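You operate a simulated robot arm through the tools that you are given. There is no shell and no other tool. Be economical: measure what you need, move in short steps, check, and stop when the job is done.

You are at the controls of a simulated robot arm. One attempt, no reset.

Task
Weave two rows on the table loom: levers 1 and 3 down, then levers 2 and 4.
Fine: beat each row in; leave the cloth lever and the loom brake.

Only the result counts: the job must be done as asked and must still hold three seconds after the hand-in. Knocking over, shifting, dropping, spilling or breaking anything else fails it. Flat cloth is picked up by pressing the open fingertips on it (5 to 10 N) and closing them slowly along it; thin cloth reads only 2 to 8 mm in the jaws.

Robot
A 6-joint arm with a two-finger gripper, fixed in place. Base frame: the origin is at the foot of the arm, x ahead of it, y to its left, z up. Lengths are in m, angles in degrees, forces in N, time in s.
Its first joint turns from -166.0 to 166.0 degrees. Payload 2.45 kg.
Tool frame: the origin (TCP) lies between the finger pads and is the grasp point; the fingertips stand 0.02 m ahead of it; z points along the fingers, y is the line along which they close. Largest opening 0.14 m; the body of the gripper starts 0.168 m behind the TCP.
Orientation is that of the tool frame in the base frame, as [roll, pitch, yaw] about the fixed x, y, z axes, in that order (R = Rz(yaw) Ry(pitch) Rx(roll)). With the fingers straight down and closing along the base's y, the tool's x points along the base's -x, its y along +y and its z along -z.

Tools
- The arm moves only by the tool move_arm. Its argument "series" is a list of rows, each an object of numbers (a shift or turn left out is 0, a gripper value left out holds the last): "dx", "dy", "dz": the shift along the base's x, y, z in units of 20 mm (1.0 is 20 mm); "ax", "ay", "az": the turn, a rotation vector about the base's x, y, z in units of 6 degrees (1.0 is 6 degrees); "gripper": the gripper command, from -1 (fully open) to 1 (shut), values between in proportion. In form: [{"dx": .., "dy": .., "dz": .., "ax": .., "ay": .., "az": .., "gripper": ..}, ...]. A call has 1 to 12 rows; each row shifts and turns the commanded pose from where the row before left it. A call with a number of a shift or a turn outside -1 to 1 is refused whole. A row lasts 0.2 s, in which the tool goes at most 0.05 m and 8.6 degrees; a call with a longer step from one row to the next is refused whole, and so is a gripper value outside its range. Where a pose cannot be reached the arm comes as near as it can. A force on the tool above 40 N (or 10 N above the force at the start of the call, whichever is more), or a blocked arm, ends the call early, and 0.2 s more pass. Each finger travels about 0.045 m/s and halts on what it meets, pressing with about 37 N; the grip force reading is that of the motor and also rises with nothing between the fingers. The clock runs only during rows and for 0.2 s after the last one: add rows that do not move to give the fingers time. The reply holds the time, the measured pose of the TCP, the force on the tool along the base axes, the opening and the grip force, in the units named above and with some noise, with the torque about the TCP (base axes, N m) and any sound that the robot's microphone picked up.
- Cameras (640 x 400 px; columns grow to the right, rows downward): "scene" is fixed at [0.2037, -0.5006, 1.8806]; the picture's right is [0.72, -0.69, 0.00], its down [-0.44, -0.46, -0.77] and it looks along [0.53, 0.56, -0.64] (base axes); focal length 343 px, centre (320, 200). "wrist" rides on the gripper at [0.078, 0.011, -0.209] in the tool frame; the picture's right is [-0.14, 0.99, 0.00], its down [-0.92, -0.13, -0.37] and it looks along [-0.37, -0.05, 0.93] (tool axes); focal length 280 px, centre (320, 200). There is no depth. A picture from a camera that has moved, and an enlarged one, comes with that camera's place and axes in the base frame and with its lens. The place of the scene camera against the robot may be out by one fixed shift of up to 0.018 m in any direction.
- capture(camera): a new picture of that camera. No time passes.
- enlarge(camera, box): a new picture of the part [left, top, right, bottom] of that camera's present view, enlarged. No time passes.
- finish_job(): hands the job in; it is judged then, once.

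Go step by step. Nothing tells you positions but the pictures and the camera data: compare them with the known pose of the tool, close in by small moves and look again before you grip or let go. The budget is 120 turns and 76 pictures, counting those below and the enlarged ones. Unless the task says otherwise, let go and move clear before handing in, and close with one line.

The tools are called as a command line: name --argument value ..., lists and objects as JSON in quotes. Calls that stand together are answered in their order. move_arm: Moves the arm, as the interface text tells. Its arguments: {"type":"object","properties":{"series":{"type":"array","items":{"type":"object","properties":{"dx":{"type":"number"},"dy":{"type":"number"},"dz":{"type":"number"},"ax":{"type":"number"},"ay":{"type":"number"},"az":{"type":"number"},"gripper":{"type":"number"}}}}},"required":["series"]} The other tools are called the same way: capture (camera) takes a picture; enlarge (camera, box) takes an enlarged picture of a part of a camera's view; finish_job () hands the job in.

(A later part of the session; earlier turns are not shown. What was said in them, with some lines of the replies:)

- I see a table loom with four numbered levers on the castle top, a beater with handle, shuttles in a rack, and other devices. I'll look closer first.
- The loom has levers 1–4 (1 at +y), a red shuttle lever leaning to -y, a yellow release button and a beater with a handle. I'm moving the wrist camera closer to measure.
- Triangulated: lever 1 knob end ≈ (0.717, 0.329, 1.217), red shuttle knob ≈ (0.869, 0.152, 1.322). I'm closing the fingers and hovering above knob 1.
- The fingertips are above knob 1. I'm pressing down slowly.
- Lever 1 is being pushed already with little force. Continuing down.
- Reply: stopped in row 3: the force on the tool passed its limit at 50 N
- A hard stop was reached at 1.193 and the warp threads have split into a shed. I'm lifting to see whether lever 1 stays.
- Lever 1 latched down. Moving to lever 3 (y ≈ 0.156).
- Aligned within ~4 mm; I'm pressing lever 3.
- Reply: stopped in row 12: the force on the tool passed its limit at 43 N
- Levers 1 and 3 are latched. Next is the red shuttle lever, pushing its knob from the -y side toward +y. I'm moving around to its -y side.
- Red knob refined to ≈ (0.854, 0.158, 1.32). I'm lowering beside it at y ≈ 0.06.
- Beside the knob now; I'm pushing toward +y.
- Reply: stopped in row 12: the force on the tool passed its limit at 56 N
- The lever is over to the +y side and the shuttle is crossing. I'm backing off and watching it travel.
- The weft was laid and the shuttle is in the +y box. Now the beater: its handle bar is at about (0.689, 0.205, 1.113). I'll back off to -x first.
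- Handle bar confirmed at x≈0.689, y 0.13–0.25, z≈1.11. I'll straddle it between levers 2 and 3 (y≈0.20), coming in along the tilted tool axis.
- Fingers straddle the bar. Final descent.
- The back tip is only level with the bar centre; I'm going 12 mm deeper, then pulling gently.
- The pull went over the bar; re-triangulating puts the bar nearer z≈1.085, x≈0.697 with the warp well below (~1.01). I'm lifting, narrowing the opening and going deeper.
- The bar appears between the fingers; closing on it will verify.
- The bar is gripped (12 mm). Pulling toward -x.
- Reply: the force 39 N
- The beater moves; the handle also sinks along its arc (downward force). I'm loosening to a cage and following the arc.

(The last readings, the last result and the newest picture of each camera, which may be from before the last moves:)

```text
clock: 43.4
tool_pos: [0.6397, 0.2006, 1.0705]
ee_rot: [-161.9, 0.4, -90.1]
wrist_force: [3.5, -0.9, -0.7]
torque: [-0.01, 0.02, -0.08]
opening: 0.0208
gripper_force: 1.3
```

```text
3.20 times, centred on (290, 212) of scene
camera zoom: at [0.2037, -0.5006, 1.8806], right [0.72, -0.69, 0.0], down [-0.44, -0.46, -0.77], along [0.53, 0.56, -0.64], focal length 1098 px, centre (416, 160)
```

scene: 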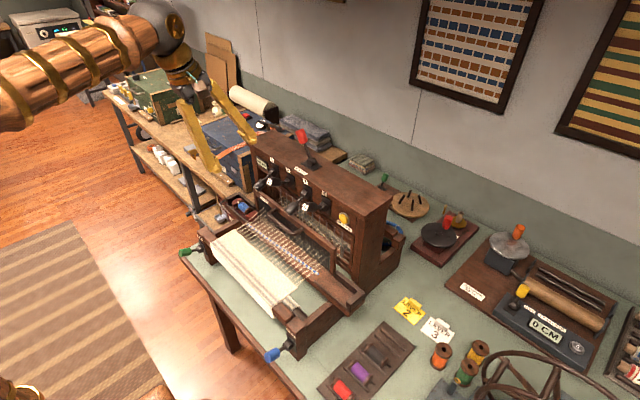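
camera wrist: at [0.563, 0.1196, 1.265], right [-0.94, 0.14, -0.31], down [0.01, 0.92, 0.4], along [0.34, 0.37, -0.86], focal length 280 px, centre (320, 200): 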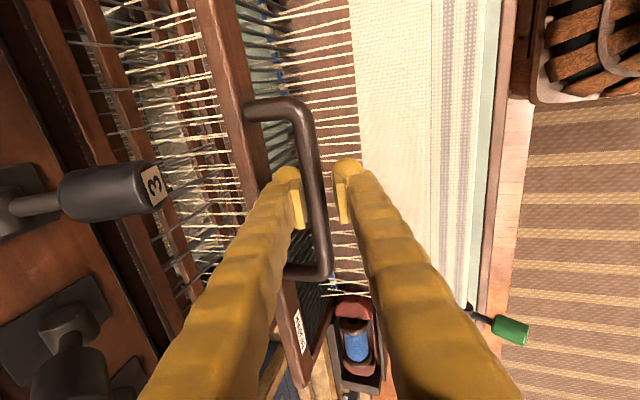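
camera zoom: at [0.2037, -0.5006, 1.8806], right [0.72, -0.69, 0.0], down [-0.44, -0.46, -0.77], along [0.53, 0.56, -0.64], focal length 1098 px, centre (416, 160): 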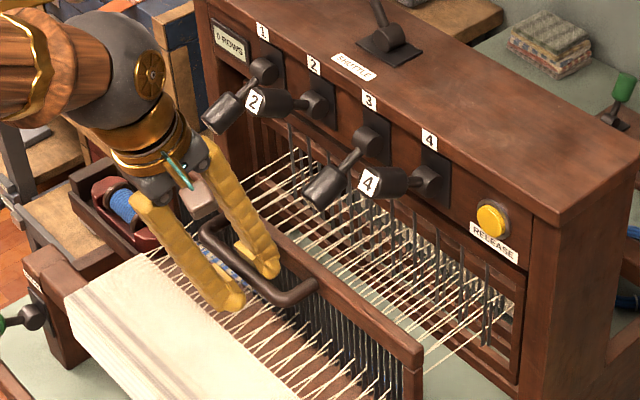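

The reed is carrying the weft toward the cloth. I continue pulling.

move_arm --series '[{"dx": -0.5, "dz": -0.12}, {"dx": -0.5, "dz": -0.12}, {"dx": -0.4, "dz": -0.12}, {"dx": -0.4, "dz": -0.12}, {}]'

capture --camera "wrist"

enlarge --camera "scene" --box '[190, 150, 390, 275]'

```text
clock: 44.6
tool_pos: [0.6016, 0.2001, 1.063]
ee_rot: [-161.8, 0.3, -90.2]
wrist_force: [3.3, 1.1, 1.7]
torque: [0.05, 0.05, -0.05]
opening: 0.0219
gripper_force: 1.9
```

```text
30 pictures are left
camera wrist: at [0.5267, 0.1195, 1.2568], right [-0.94, 0.14, -0.31], down [0.01, 0.92, 0.4], along [0.34, 0.37, -0.86], focal length 280 px, centre (320, 200)
```

wrist: 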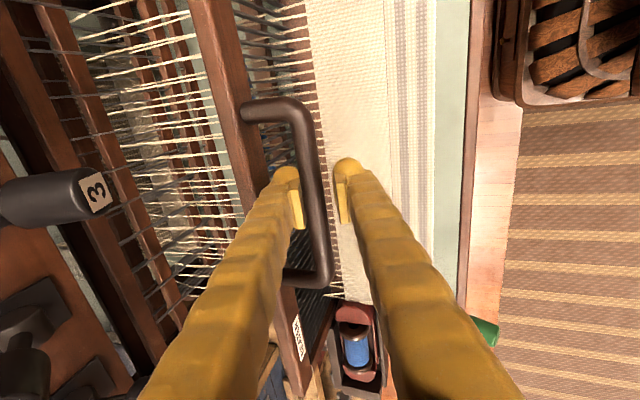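

```text
3.20 times, centred on (290, 212) of scene
camera zoom: at [0.2037, -0.5006, 1.8806], right [0.72, -0.69, 0.0], down [-0.44, -0.46, -0.77], along [0.53, 0.56, -0.64], focal length 1098 px, centre (416, 160)
```

zoom: 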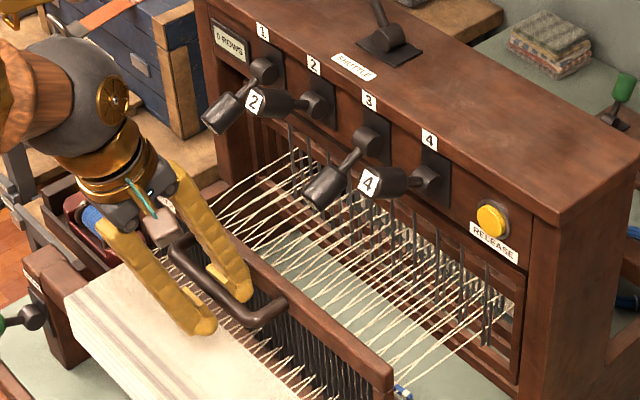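

Nearly at the cloth; pulling on in small steps until it stops.

move_arm --series '[{"dx": -0.4, "dz": -0.08}, {"dx": -0.4, "dz": -0.08}, {"dx": -0.4, "dz": -0.08}, {"dx": -0.4, "dz": -0.08}, {}]'

enlarge --camera "scene" --box '[190, 150, 390, 275]'

```text
clock: 45.4
tool_pos: [0.5865, 0.201, 1.0598]
ee_rot: [-161.3, 0.4, -90.1]
wrist_force: [31.2, -2.4, -0.2]
torque: [0.1, 0.68, -0.13]
opening: 0.0366
gripper_force: 12.7
stopped in row 3: the force on the tool passed its limit at 49 N (the readings are from after the stop); the commanded pose is now the measured one
```

```text
3.20 times, centred on (290, 212) of scene
camera zoom: at [0.2037, -0.5006, 1.8806], right [0.72, -0.69, 0.0], down [-0.44, -0.46, -0.77], along [0.53, 0.56, -0.64], focal length 1098 px, centre (416, 160)
```

zoom: 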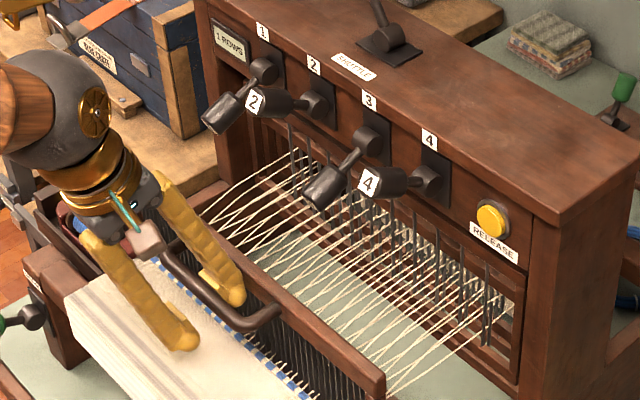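

The counter now reads 1 ROWS. I'm pushing the beater back along the same arc.

move_arm --series '[{"dx": 0.3, "gripper": 0.72}, {"dx": 0.5, "dz": 0.09}, {"dx": 0.5, "dz": 0.09}, {"dx": 0.5, "dz": 0.1}, {"dx": 0.5, "dz": 0.1}, {"dx": 0.5, "dz": 0.12}, {"dx": 0.5, "dz": 0.12}, {"dx": 0.5, "dz": 0.12}, {"dx": 0.5, "dz": 0.12}, {"dx": 0.5, "dz": 0.12}, {"dx": 0.5, "dz": 0.12}, {}]'

capture --camera "wrist"

enlarge --camera "scene" --box '[190, 150, 390, 275]'

```text
clock: 48.0
tool_pos: [0.6926, 0.2003, 1.0816]
ee_rot: [-161.6, 0.4, -90.0]
wrist_force: [1.1, -0.1, -0.1]
torque: [-0.02, 0.02, 0.03]
opening: 0.0198
gripper_force: 0.3
```

```text
27 pictures are left
camera wrist: at [0.6159, 0.1203, 1.2761], right [-0.94, 0.14, -0.31], down [0.01, 0.92, 0.4], along [0.34, 0.37, -0.86], focal length 280 px, centre (320, 200)
```

wrist: 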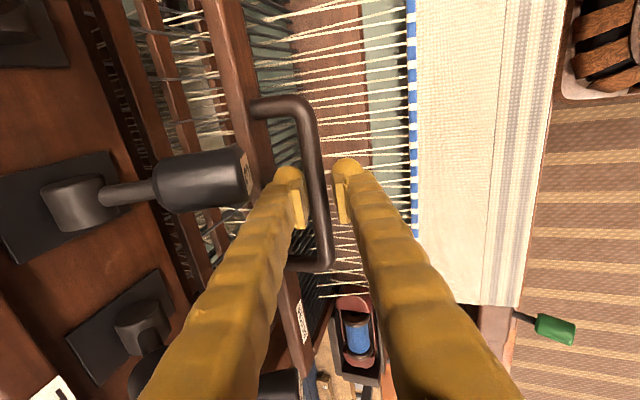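

```text
3.20 times, centred on (290, 212) of scene
camera zoom: at [0.2037, -0.5006, 1.8806], right [0.72, -0.69, 0.0], down [-0.44, -0.46, -0.77], along [0.53, 0.56, -0.64], focal length 1098 px, centre (416, 160)
```

zoom: 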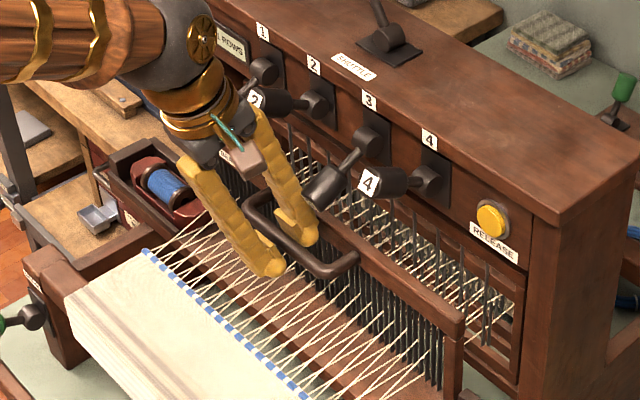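

The weft is beaten in and the beater is back at its rest. I'm withdrawing along the tool axis, then heading for the yellow RELEASE button at about (0.77, 0.008, 1.215).

move_arm --series '[{"dx": 0.4, "dz": 0.05}, {}, {"dx": -0.35, "gripper": 0.65}, {"dx": -0.29, "dz": 0.893}, {"dx": -0.29, "dz": 0.893}, {"dx": -0.29, "dz": 0.893}, {"dx": -0.29, "dz": 0.893}, {"dx": -0.29, "dz": 0.893}, {"dx": -0.29, "dz": 0.893}, {"dx": -0.29, "dz": 0.893}, {"dx": -0.29, "dz": 0.893}, {"dx": -0.29, "dz": 0.893, "gripper": 1}]'

move_arm --series '[{"dz": 0.9, "gripper": 1}, {"dz": 0.9, "dy": -1}, {"ay": -1, "dy": -1}, {"ay": -1, "dy": -1}, {"dy": -1}, {"dy": -1}, {"dy": -1}, {"dy": -1}, {"dy": -1}, {"dy": -1}, {}]'

capture --camera "wrist"

enlarge --camera "scene" --box '[210, 120, 410, 245]'

```text
clock: 50.6
tool_pos: [0.6396, 0.2001, 1.2406]
ee_rot: [-161.6, 0.4, -90.1]
wrist_force: [-0.5, 0.9, -0.1]
torque: [0.02, -0.02, 0.0]
opening: 0.0001
gripper_force: 8.5
```

```text
clock: 53.0
tool_pos: [0.6407, 0.0182, 1.2805]
ee_rot: [-149.6, 0.4, -90.1]
wrist_force: [0.0, 0.0, 0.5]
torque: [-0.02, 0.01, -0.01]
opening: 0.0001
gripper_force: 29.3
```

```text
25 pictures are left
camera wrist: at [0.5255, -0.0615, 1.4545], right [-0.85, 0.14, -0.5], down [-0.08, 0.92, 0.39], along [0.51, 0.37, -0.77], focal length 280 px, centre (320, 200)
```

wrist: 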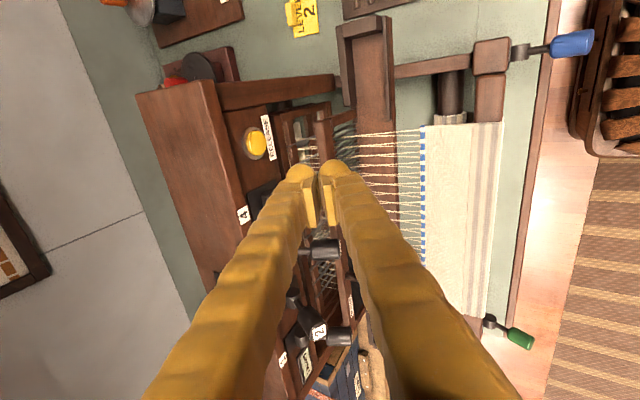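

```text
3.20 times, centred on (310, 182) of scene
camera zoom: at [0.2037, -0.5006, 1.8806], right [0.72, -0.69, 0.0], down [-0.44, -0.46, -0.77], along [0.53, 0.56, -0.64], focal length 1098 px, centre (352, 256)
```

zoom: 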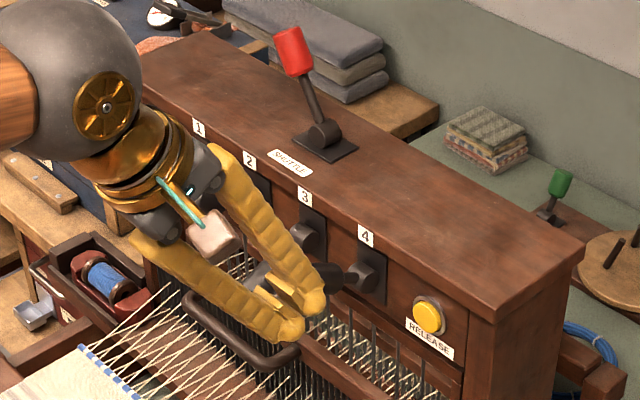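

Button refined to ≈ (0.795, -0.002, 1.182). I'm lining up in front of it.

move_arm --series '[{"dy": -1, "dz": -0.9}, {"dz": -0.9}, {"dz": -0.9}, {"dz": -0.9}, {"dz": -0.83, "dx": 0.5}, {"dx": 1}, {"dx": 1}, {"dx": 1}, {"dx": 1}, {}]'

capture --camera "wrist"

enlarge --camera "scene" --box '[250, 150, 410, 250]'

```text
clock: 55.2
tool_pos: [0.731, 0.0023, 1.1902]
ee_rot: [-149.5, 0.4, -90.0]
wrist_force: [-0.1, -1.2, 0.1]
torque: [-0.03, 0.0, -0.03]
opening: 0.0
gripper_force: 29.8
```

```text
23 pictures are left
camera wrist: at [0.6146, -0.0789, 1.3646], right [-0.85, 0.14, -0.5], down [-0.08, 0.92, 0.39], along [0.51, 0.37, -0.77], focal length 280 px, centre (320, 200)
```

wrist: 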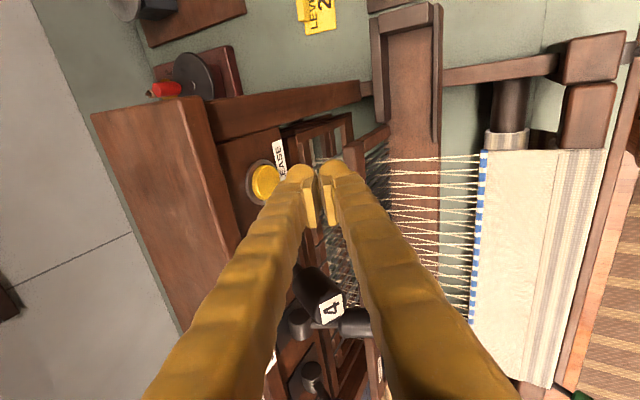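

```text
4.00 times, centred on (330, 200) of scene
camera zoom: at [0.2037, -0.5006, 1.8806], right [0.72, -0.69, 0.0], down [-0.44, -0.46, -0.77], along [0.53, 0.56, -0.64], focal length 1372 px, centre (280, 200)
```

zoom: 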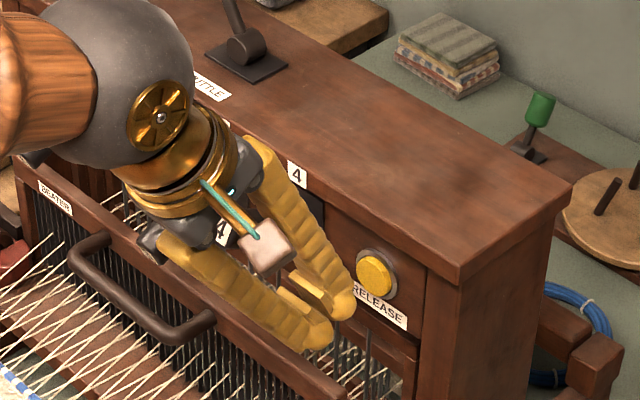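

Aligned; I'm pressing the button along +x.

move_arm --series '[{"dx": 0.5, "dy": -0.2}, {"dx": 0.4}, {"dx": 0.3}, {"dx": 0.3}, {"dx": 0.3}, {"dx": 0.3}, {"dx": 0.3}, {}]'

enlarge --camera "scene" --box '[210, 120, 410, 245]'

```text
clock: 56.6
tool_pos: [0.7665, -0.0041, 1.1894]
ee_rot: [-149.8, 0.4, -90.0]
wrist_force: [-18.7, -0.4, 3.8]
torque: [-0.01, -0.13, 0.01]
opening: 0.0001
gripper_force: 29.4
heard: click
stopped in row 7: the force on the tool passed its limit at 59 N (the readings are from after the stop); the commanded pose is now the measured one
```

```text
3.20 times, centred on (310, 182) of scene
camera zoom: at [0.2037, -0.5006, 1.8806], right [0.72, -0.69, 0.0], down [-0.44, -0.46, -0.77], along [0.53, 0.56, -0.64], focal length 1098 px, centre (352, 256)
```

zoom: 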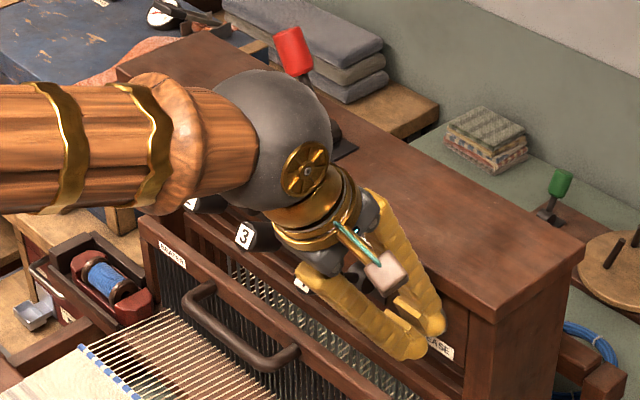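

The click came and the levers popped back up. I'm backing off, straightening the tool and hovering above lever 4.

move_arm --series '[{"dx": -1}, {"dx": -1}, {"dx": -1, "dz": 0.5}, {"dz": 1}, {"dz": 1}, {"dz": 1}, {"dz": 1}, {"dz": 1, "ay": 1}, {"ay": 1, "dy": 0.95}, {"ay": 1, "dy": 0.95}, {"ay": 1, "dy": 0.95}, {"ay": 1, "dy": 0.9, "dx": 0.57}]'

capture --camera "wrist"

enlarge --camera "scene" --box '[210, 120, 410, 245]'

```text
clock: 59.2
tool_pos: [0.7205, 0.0707, 1.2986]
ee_rot: [-179.8, 0.4, -90.2]
wrist_force: [-0.1, -0.3, 0.5]
torque: [-0.03, -0.08, -0.01]
opening: 0.0
gripper_force: 29.2
```

```text
20 pictures are left
camera wrist: at [0.7085, -0.0095, 1.5072], right [-0.99, 0.14, 0.0], down [0.13, 0.92, 0.37], along [0.06, 0.37, -0.93], focal length 280 px, centre (320, 200)
```

wrist: 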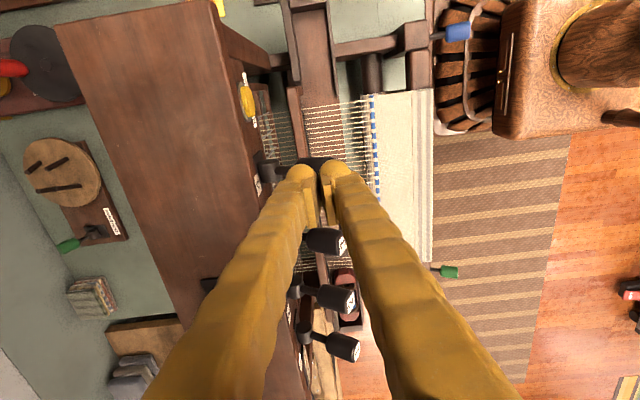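

```text
3.20 times, centred on (310, 182) of scene
camera zoom: at [0.2037, -0.5006, 1.8806], right [0.72, -0.69, 0.0], down [-0.44, -0.46, -0.77], along [0.53, 0.56, -0.64], focal length 1098 px, centre (352, 256)
```

zoom: 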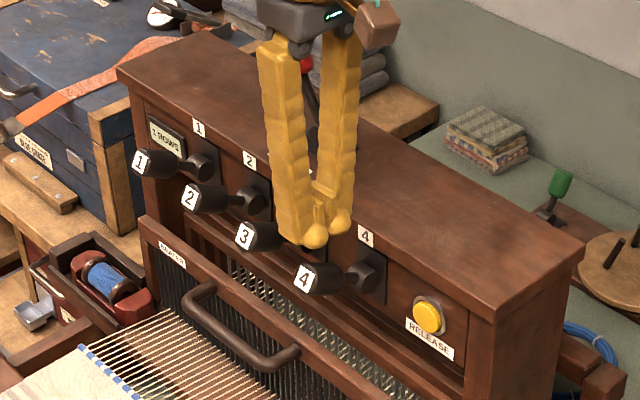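

All four are up and the tips are over lever 4. Press and lift.

move_arm --series '[{"dz": -0.7, "dx": -0.15}, {"dz": -0.7}, {"dz": -0.7}, {"dz": -0.6}, {"dz": -0.5}, {"dz": -0.5}, {"dz": -0.5}, {"dz": -0.4}, {"dz": -0.4}, {"dz": -0.3}, {"dz": -0.2}, {}]'

move_arm --series '[{"dz": 0.5}, {"dz": 1}, {"dz": 1}, {"dz": 1}, {"dz": 1}, {"dz": 1}, {}]'

enlarge --camera "scene" --box '[210, 120, 410, 245]'

```text
clock: 60.1
tool_pos: [0.7135, 0.0707, 1.253]
ee_rot: [-179.9, 0.4, -90.2]
wrist_force: [-8.7, -0.4, 8.3]
torque: [-0.02, 0.14, 0.0]
opening: 0.0061
gripper_force: 29.6
stopped in row 4: the force on the tool passed its limit at 55 N (the readings are from after the stop); the commanded pose is now the measured one
```

```text
clock: 61.8
tool_pos: [0.7151, 0.0705, 1.3606]
ee_rot: [-179.8, 0.3, -90.2]
wrist_force: [-0.5, 0.1, 0.4]
torque: [0.02, 0.01, -0.01]
opening: 0.0
gripper_force: 28.7
```

```text
3.20 times, centred on (310, 182) of scene
camera zoom: at [0.2037, -0.5006, 1.8806], right [0.72, -0.69, 0.0], down [-0.44, -0.46, -0.77], along [0.53, 0.56, -0.64], focal length 1098 px, centre (352, 256)
```

zoom: 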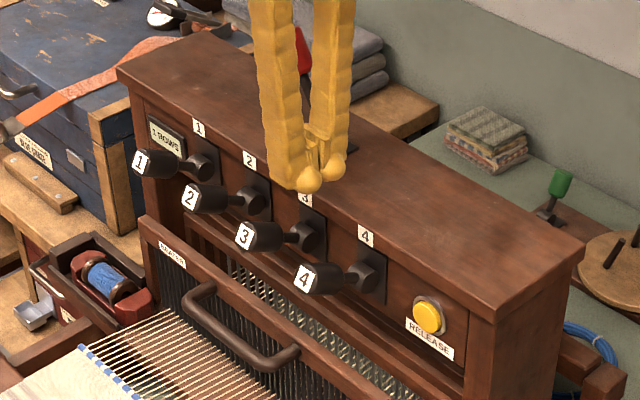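

It wedged at the seam of the fingers; the lever did not move. I'll return to the yaw that worked for levers 1 and 3.

move_arm --series '[{"az": -1}, {"az": -1}, {"az": -1}, {"az": -1}, {"az": -1}, {"az": -1}, {"az": -1}, {"az": -1}, {"az": -1}, {"az": -1}, {"az": -1}, {"az": -1}]'

move_arm --series '[{"az": -1}, {"az": -1}, {"az": -1}, {"dz": -1}, {"dz": -1}, {"dz": -0.9}, {}]'

capture --camera "wrist"

```text
clock: 64.3
tool_pos: [0.713, 0.0727, 1.3619]
ee_rot: [-180.0, 0.4, -162.3]
wrist_force: [0.1, -0.2, -1.2]
torque: [0.0, -0.04, 0.0]
opening: 0.0
gripper_force: 29.8
```

```text
clock: 66.0
tool_pos: [0.7138, 0.072, 1.3029]
ee_rot: [-179.9, 0.4, 179.9]
wrist_force: [0.2, 0.1, -0.3]
torque: [0.01, -0.01, 0.01]
opening: 0.0002
gripper_force: 29.3
```

```text
17 pictures are left
camera wrist: at [0.6337, 0.0831, 1.511], right [0.14, 0.99, 0.0], down [0.92, -0.13, 0.37], along [0.37, -0.05, -0.93], focal length 280 px, centre (320, 200)
```

wrist: 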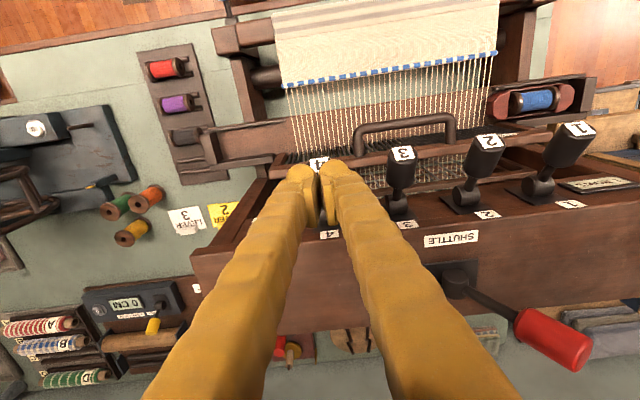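

move_arm --series '[{"dz": -0.7, "dx": 0.1}, {"dz": -0.7}, {"dz": -0.7}, {"dz": -0.6}, {"dz": -0.5}, {"dz": -0.5}, {"dz": -0.5}, {"dz": -0.5}, {"dz": -0.4}, {"dz": -0.3}, {"dz": -0.2}, {}]'

move_arm --series '[{"dz": 0.5}, {"dz": 1}, {"dz": 1}, {"dz": 1}, {"dz": 1}, {"dz": 1}, {}]'

enlarge --camera "scene" --box '[210, 120, 410, 245]'

```text
clock: 68.5
tool_pos: [0.7157, 0.0726, 1.1938]
ee_rot: [180.0, 0.6, 179.8]
wrist_force: [-9.0, 2.1, 10.1]
torque: [0.09, 0.04, 0.12]
opening: 0.0059
gripper_force: 29.3
stopped in row 12: the force on the tool passed its limit at 42 N (the readings are from after the stop); the commanded pose is now the measured one
```

```text
clock: 70.1
tool_pos: [0.7163, 0.0693, 1.3041]
ee_rot: [179.9, 0.6, 179.8]
wrist_force: [0.3, -0.8, 0.0]
torque: [0.01, -0.02, -0.03]
opening: 0.0001
gripper_force: 29.5
```

```text
3.20 times, centred on (310, 182) of scene
camera zoom: at [0.2037, -0.5006, 1.8806], right [0.72, -0.69, 0.0], down [-0.44, -0.46, -0.77], along [0.53, 0.56, -0.64], focal length 1098 px, centre (352, 256)
```

zoom: 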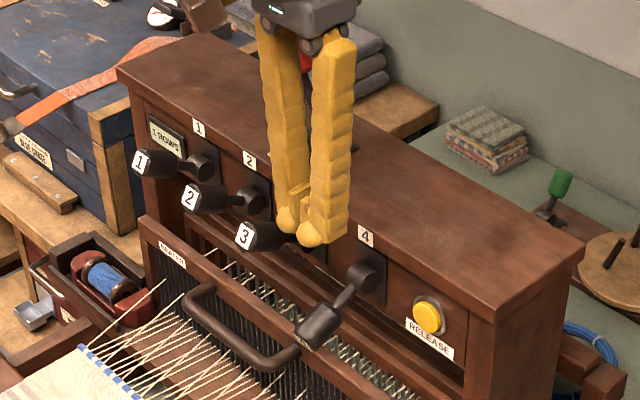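

Lever 4 is latched. Now lever 2 (y ≈ 0.244).

move_arm --series '[{"dy": 1}, {"dy": 1}, {"dy": 1}, {"dy": 1}, {"dy": 1}, {"dy": 1}, {"dy": 1}, {"dy": 1}, {"dy": 0.75}, {}]'

move_arm --series '[{"dz": -0.7}, {"dz": -0.7}, {"dz": -0.7}, {"dz": -0.6}, {"dz": -0.5}, {"dz": -0.5}, {"dz": -0.5}, {"dz": -0.5}, {"dz": -0.4}, {"dz": -0.3}, {"dz": -0.2}, {}]'

move_arm --series '[{"dz": 0.5}, {"dz": 1}, {"dz": 1}, {"dz": 1}, {"dz": 1}, {"dz": 1}, {}]'

enlarge --camera "scene" --box '[210, 120, 410, 245]'

```text
clock: 72.3
tool_pos: [0.716, 0.2452, 1.3044]
ee_rot: [180.0, 0.6, 179.8]
wrist_force: [0.8, -0.3, 0.3]
torque: [-0.02, 0.03, -0.03]
opening: 0.0
gripper_force: 29.6
```

```text
clock: 74.7
tool_pos: [0.7165, 0.2454, 1.1956]
ee_rot: [179.9, 0.8, 179.8]
wrist_force: [-7.0, -1.3, 9.4]
torque: [-0.09, -0.02, -0.1]
opening: 0.0001
gripper_force: 29.1
stopped in row 11: the force on the tool passed its limit at 49 N (the readings are from after the stop); the commanded pose is now the measured one
```

```text
clock: 76.3
tool_pos: [0.7168, 0.2472, 1.305]
ee_rot: [180.0, 0.8, 179.8]
wrist_force: [-0.2, 0.4, 0.5]
torque: [-0.03, -0.03, -0.01]
opening: 0.0
gripper_force: 29.3
```

```text
3.20 times, centred on (310, 182) of scene
camera zoom: at [0.2037, -0.5006, 1.8806], right [0.72, -0.69, 0.0], down [-0.44, -0.46, -0.77], along [0.53, 0.56, -0.64], focal length 1098 px, centre (352, 256)
```

zoom: 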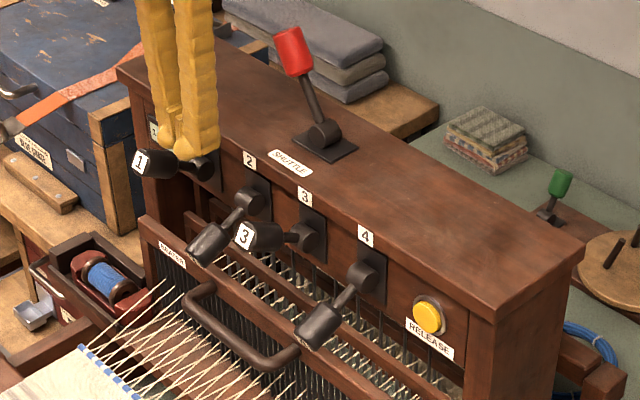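

Levers 2 and 4 are down, 1 and 3 up. Now the shuttle lever back toward -y: I'm going around to its +y side.

move_arm --series '[{"dz": 1, "dy": 1}, {"dz": 1, "dy": 1}, {"dz": 1, "dy": 1}, {"dz": 1, "dy": 1}, {"dz": 1, "dy": 1}, {"dy": 0.6, "dx": 1}, {"dx": 1}, {"dx": 1}, {"dx": 1}, {"dx": 1}, {"dx": 1}, {"dx": 0.9}]'

capture --camera "wrist"

```text
clock: 78.9
tool_pos: [0.8527, 0.3594, 1.4046]
ee_rot: [180.0, 0.8, 179.8]
wrist_force: [0.0, -1.0, 0.6]
torque: [-0.01, -0.05, 0.02]
opening: 0.0002
gripper_force: 29.8
```

```text
14 pictures are left
camera wrist: at [0.7714, 0.3701, 1.6127], right [0.14, 0.99, 0.0], down [0.91, -0.13, 0.38], along [0.38, -0.05, -0.92], focal length 280 px, centre (320, 200)
```

wrist: 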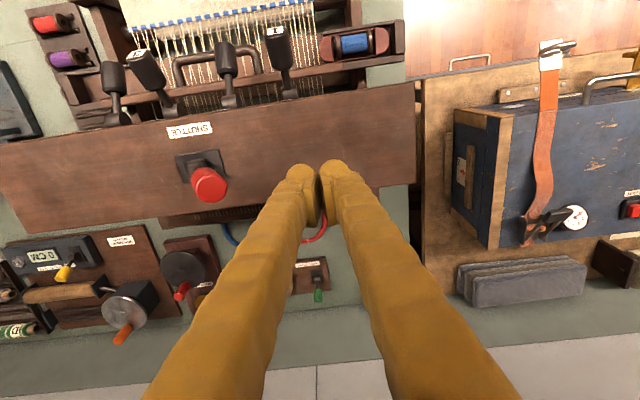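

move_arm --series '[{"dz": -1, "dx": 0.1}, {"dz": -1}, {"dz": -1}, {"dz": -1}, {"dz": -0.6}, {"dy": -1}, {"dy": -1}, {"dy": -0.8}, {"dy": -0.6}, {"dy": -0.6}, {"dy": -0.6}, {"dy": -0.6}]'

move_arm --series '[{"dy": -0.5}, {"dy": -0.5}, {"dy": -0.5}, {"dy": -0.5}, {"dy": -0.5}, {"dy": -0.5}, {}]'

enlarge --camera "scene" --box '[190, 70, 430, 220]'

```text
clock: 81.5
tool_pos: [0.8543, 0.2561, 1.3122]
ee_rot: [180.0, 0.8, 179.8]
wrist_force: [-0.1, -0.4, 0.8]
torque: [-0.05, -0.01, 0.01]
opening: 0.0
gripper_force: 29.5
```

```text
clock: 82.8
tool_pos: [0.8563, 0.2082, 1.3131]
ee_rot: [179.7, 0.8, -179.9]
wrist_force: [1.8, 13.4, 4.0]
torque: [0.04, 0.0, -0.07]
opening: 0.0
gripper_force: 29.3
stopped in row 6: the force on the tool passed its limit at 53 N (the readings are from after the stop); the commanded pose is now the measured one
```

```text
2.67 times, centred on (310, 145) of scene
camera zoom: at [0.2037, -0.5006, 1.8806], right [0.72, -0.69, 0.0], down [-0.44, -0.46, -0.77], along [0.53, 0.56, -0.64], focal length 915 px, centre (347, 347)
```

zoom: 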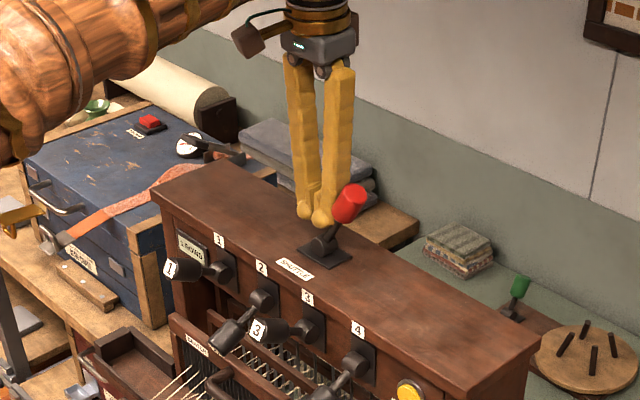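

The shuttle was thrown back. I'm backing off and setting up for the second beat with the same approach as before.

move_arm --series '[{"dy": 1}, {"dy": 1, "dz": 0.5}, {"dz": 1}, {"dz": 1}, {"dz": 1}, {"dz": 1}, {"dz": 1, "dx": -0.5}, {"dx": -1}, {"dx": -1}, {"dx": -1}, {"dx": -1}, {"dx": -1}]'

move_arm --series '[{"dx": -1, "dy": -0.5}, {"dx": -1, "dy": -0.5}, {"dx": -1, "dy": -0.5}, {"dx": -1, "dy": -0.5}, {"dx": -1, "dy": -0.4}, {"dx": -1}, {"dx": -1}, {"dx": -1}, {"az": 1, "gripper": 0.4}, {"az": 1}, {"az": 1}, {"az": 1}]'

move_arm --series '[{"az": 1}, {"az": 1}, {"az": 1}, {"az": 1}, {"az": 1}, {"az": 1}, {"az": 1}, {"az": 1}, {"az": 1}, {"az": 1}, {"az": 1}, {}]'

move_arm --series '[{"ay": -1}, {"ay": -1}, {"ay": -1}, {}]'

enlarge --camera "scene" --box '[170, 130, 410, 280]'

```text
clock: 85.4
tool_pos: [0.7453, 0.2481, 1.4221]
ee_rot: [179.7, 0.8, 180.0]
wrist_force: [-0.5, 0.6, -0.3]
torque: [-0.03, 0.09, 0.02]
opening: 0.0
gripper_force: 29.4
```

```text
clock: 88.0
tool_pos: [0.5855, 0.1994, 1.4243]
ee_rot: [179.7, 0.9, -155.9]
wrist_force: [-0.7, 0.2, 0.2]
torque: [-0.04, 0.0, -0.01]
opening: 0.042
gripper_force: 0.0
```

```text
clock: 90.6
tool_pos: [0.5848, 0.1995, 1.4222]
ee_rot: [179.6, 0.8, -89.9]
wrist_force: [-0.5, -1.2, 0.1]
torque: [-0.02, 0.0, -0.01]
opening: 0.042
gripper_force: 0.0
```

```text
clock: 91.6
tool_pos: [0.5858, 0.1988, 1.4231]
ee_rot: [-162.3, 0.8, -89.7]
wrist_force: [0.6, -0.3, 0.0]
torque: [0.01, 0.0, -0.01]
opening: 0.042
gripper_force: 0.0
```

```text
2.67 times, centred on (290, 205) of scene
camera zoom: at [0.2037, -0.5006, 1.8806], right [0.72, -0.69, 0.0], down [-0.44, -0.46, -0.77], along [0.53, 0.56, -0.64], focal length 915 px, centre (400, 187)
```

zoom: 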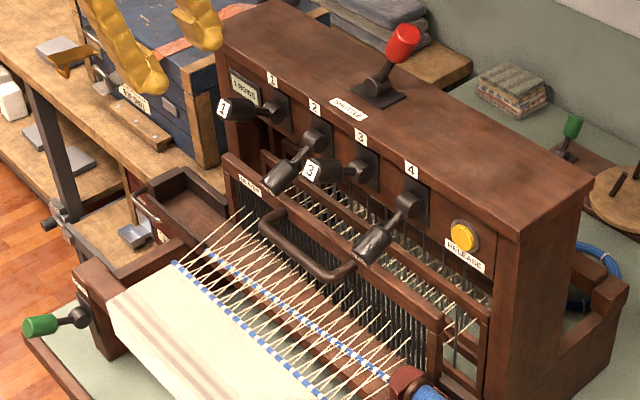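

The second weft is laid and the shuttle is in the -y box. Descending to the handle on the proven path.

move_arm --series '[{"dx": 0.31, "dz": -0.991, "gripper": 0.5}, {"dx": 0.31, "dz": -0.991}, {"dx": 0.31, "dz": -0.991}, {"dx": 0.31, "dz": -0.991}, {"dx": 0.31, "dz": -0.991}, {"dx": 0.31, "dz": -0.991}, {"dx": 0.31, "dz": -0.991}, {"dx": 0.31, "dz": -0.991}, {}]'

move_arm --series '[{"dx": 0.32, "dz": -0.89}, {"dx": 0.32, "dz": -0.89}, {"dx": 0.32, "dz": -0.89}, {"dx": 0.32, "dz": -0.89}, {"dx": 0.32, "dz": -0.89}, {"dx": 0.32, "dz": -0.89}, {"dx": 0.32, "dz": -0.89}, {}]'

capture --camera "wrist"

```text
clock: 93.6
tool_pos: [0.6368, 0.1983, 1.2644]
ee_rot: [-162.3, 0.7, -89.8]
wrist_force: [-0.2, -0.3, -0.2]
torque: [-0.03, 0.03, 0.0]
opening: 0.0349
gripper_force: 0.2
```

```text
clock: 95.4
tool_pos: [0.6806, 0.1994, 1.1406]
ee_rot: [-162.3, 0.9, -89.8]
wrist_force: [-0.8, -0.4, -0.7]
torque: [0.01, -0.01, -0.01]
opening: 0.0351
gripper_force: 0.1
```

```text
11 pictures are left
camera wrist: at [0.6066, 0.1182, 1.3356], right [-0.94, 0.14, -0.3], down [0.01, 0.92, 0.4], along [0.33, 0.38, -0.87], focal length 280 px, centre (320, 200)
```

wrist: 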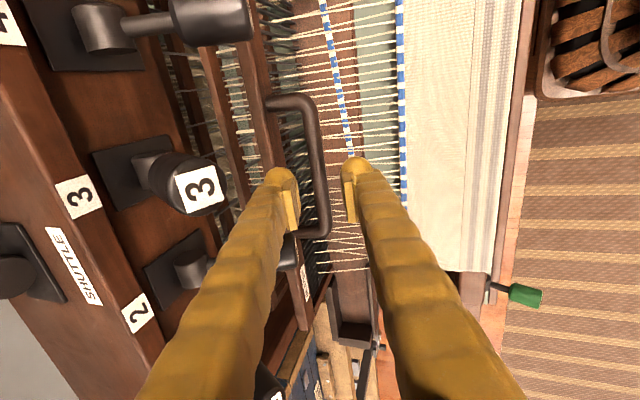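

move_arm --series '[{"dx": 0.22, "dz": -0.74}, {"dx": 0.22, "dz": -0.74}, {"dx": 0.22, "dz": -0.74}, {"dx": 0.22, "dz": -0.74}, {"gripper": 0.7}, {"gripper": 0.85}, {"gripper": 1}, {}, {}]'

```text
clock: 97.4
tool_pos: [0.6985, 0.1993, 1.0809]
ee_rot: [-162.3, 0.8, -89.8]
wrist_force: [2.2, -0.1, -2.3]
torque: [0.26, -0.03, -0.8]
opening: 0.0119
gripper_force: 38.6
```

The bar is gripped again (12 mm). I'm loosening to a cage and pulling along the same arc.

move_arm --series '[{"gripper": 0.72}, {"gripper": 0.72}, {"dx": -0.5, "dz": -0.1}, {"dx": -0.5, "dz": -0.1}, {"dx": -0.5, "dz": -0.1}, {"dx": -0.5, "dz": -0.1}, {"dx": -0.5, "dz": -0.1}, {"dx": -0.5, "dz": -0.1}, {"dx": -0.5, "dz": -0.1}, {"dx": -0.5, "dz": -0.1}, {"dx": -0.5, "dz": -0.1}, {}]'

move_arm --series '[{"dx": -0.4, "dz": -0.08}, {"dx": -0.4, "dz": -0.08}, {"dx": -0.4, "dz": -0.08}, {"dx": -0.4, "dz": -0.08}, {}]'

enlarge --camera "scene" --box '[190, 150, 390, 275]'

```text
clock: 100.0
tool_pos: [0.6065, 0.2007, 1.0612]
ee_rot: [-162.3, 0.8, -89.6]
wrist_force: [2.9, 2.5, 1.2]
torque: [-0.02, 0.07, -0.05]
opening: 0.0216
gripper_force: 1.6
```

```text
clock: 100.6
tool_pos: [0.5935, 0.2, 1.061]
ee_rot: [-161.9, 0.9, -89.8]
wrist_force: [29.1, -2.2, 8.6]
torque: [0.22, 0.45, -0.19]
opening: 0.0375
gripper_force: 13.6
stopped in row 3: the force on the tool passed its limit at 44 N (the readings are from after the stop); the commanded pose is now the measured one
```

```text
3.20 times, centred on (290, 212) of scene
camera zoom: at [0.2037, -0.5006, 1.8806], right [0.72, -0.69, 0.0], down [-0.44, -0.46, -0.77], along [0.53, 0.56, -0.64], focal length 1098 px, centre (416, 160)
```

zoom: 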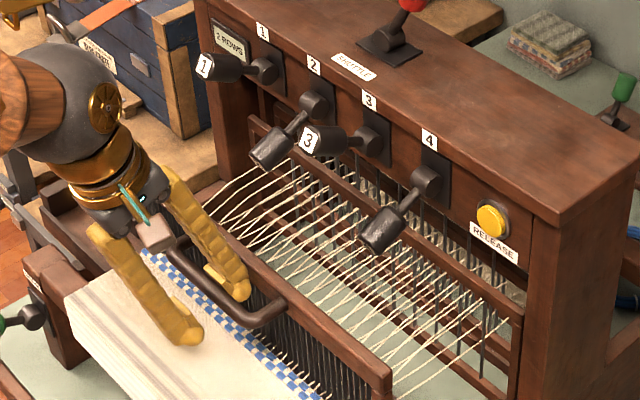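

The counter reads 2 ROWS. I'm returning the beater to its rest and withdrawing.

move_arm --series '[{"dx": 0.3, "gripper": 0.72}, {"dx": 0.5, "dz": 0.09}, {"dx": 0.5, "dz": 0.09}, {"dx": 0.5, "dz": 0.1}, {"dx": 0.5, "dz": 0.1}, {"dx": 0.5, "dz": 0.1}, {"dx": 0.5, "dz": 0.1}, {"dx": 0.5, "dz": 0.1}, {"dx": 0.5, "dz": 0.1}, {"dx": 0.5, "dz": 0.1}, {"dx": 0.5, "dz": 0.1}, {}]'

move_arm --series '[{"dx": 0.1, "dz": 0.05}, {}, {"dx": -0.35, "gripper": 0.65}, {"dx": -0.29, "dz": 0.893}, {"dx": -0.29, "dz": 0.893}, {"dx": -0.29, "dz": 0.893}, {"dx": -0.29, "dz": 0.893}, {"dx": -0.29, "dz": 0.893}, {"dx": -0.29, "dz": 0.893}, {"dx": -0.29, "dz": 0.893}, {"dx": -0.29, "dz": 0.893}, {"dx": -0.29, "dz": 0.893}]'

move_arm --series '[{"dx": -0.8, "dz": 1}, {"dx": -0.8, "dz": 1}, {"dx": -0.8, "dz": 1}, {"dx": -0.8, "dz": 1}, {"dx": -0.8, "dz": 1}, {"dx": -0.8, "dz": 1}, {}]'

capture --camera "scene"

enlarge --camera "scene" --box '[170, 130, 410, 280]'

```text
clock: 103.2
tool_pos: [0.6984, 0.2011, 1.0789]
ee_rot: [-162.1, 0.8, -89.7]
wrist_force: [0.1, -0.1, 1.0]
torque: [0.01, 0.01, -0.01]
opening: 0.02
gripper_force: 0.6
```

```text
clock: 105.8
tool_pos: [0.6391, 0.2005, 1.2419]
ee_rot: [-162.1, 0.8, -89.8]
wrist_force: [0.1, -0.4, -0.1]
torque: [-0.02, -0.01, 0.02]
opening: 0.0245
gripper_force: 0.1
```

```text
clock: 107.4
tool_pos: [0.5439, 0.201, 1.3612]
ee_rot: [-162.1, 0.8, -89.8]
wrist_force: [0.1, 0.3, -0.6]
torque: [0.01, 0.01, 0.0]
opening: 0.0246
gripper_force: 0.0
```

```text
9 pictures are left
```

scene: 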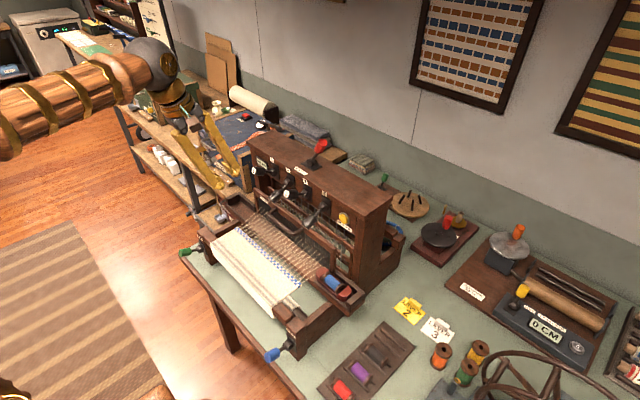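

```text
2.67 times, centred on (290, 205) of scene
camera zoom: at [0.2037, -0.5006, 1.8806], right [0.72, -0.69, 0.0], down [-0.44, -0.46, -0.77], along [0.53, 0.56, -0.64], focal length 915 px, centre (400, 187)
```

zoom: 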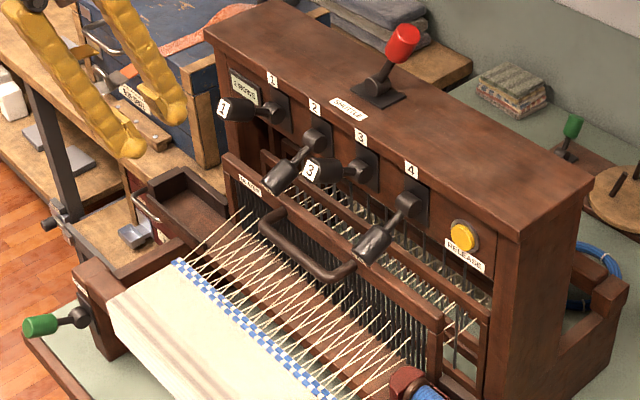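

Both rows are woven and beaten in, the counter reads 2 ROWS, the beater is back at its rest and the arm is clear. I'm handing in.

finish_job

```text
The job is handed in.
```

I wove two rows, the first with levers 1 and 3 down and the second with levers 2 and 4. I beat each one in, and the loom's counter reads 2 ROWS. I didn't touch the cloth lever or the loom brake; levers 2 and 4 are still latched down.
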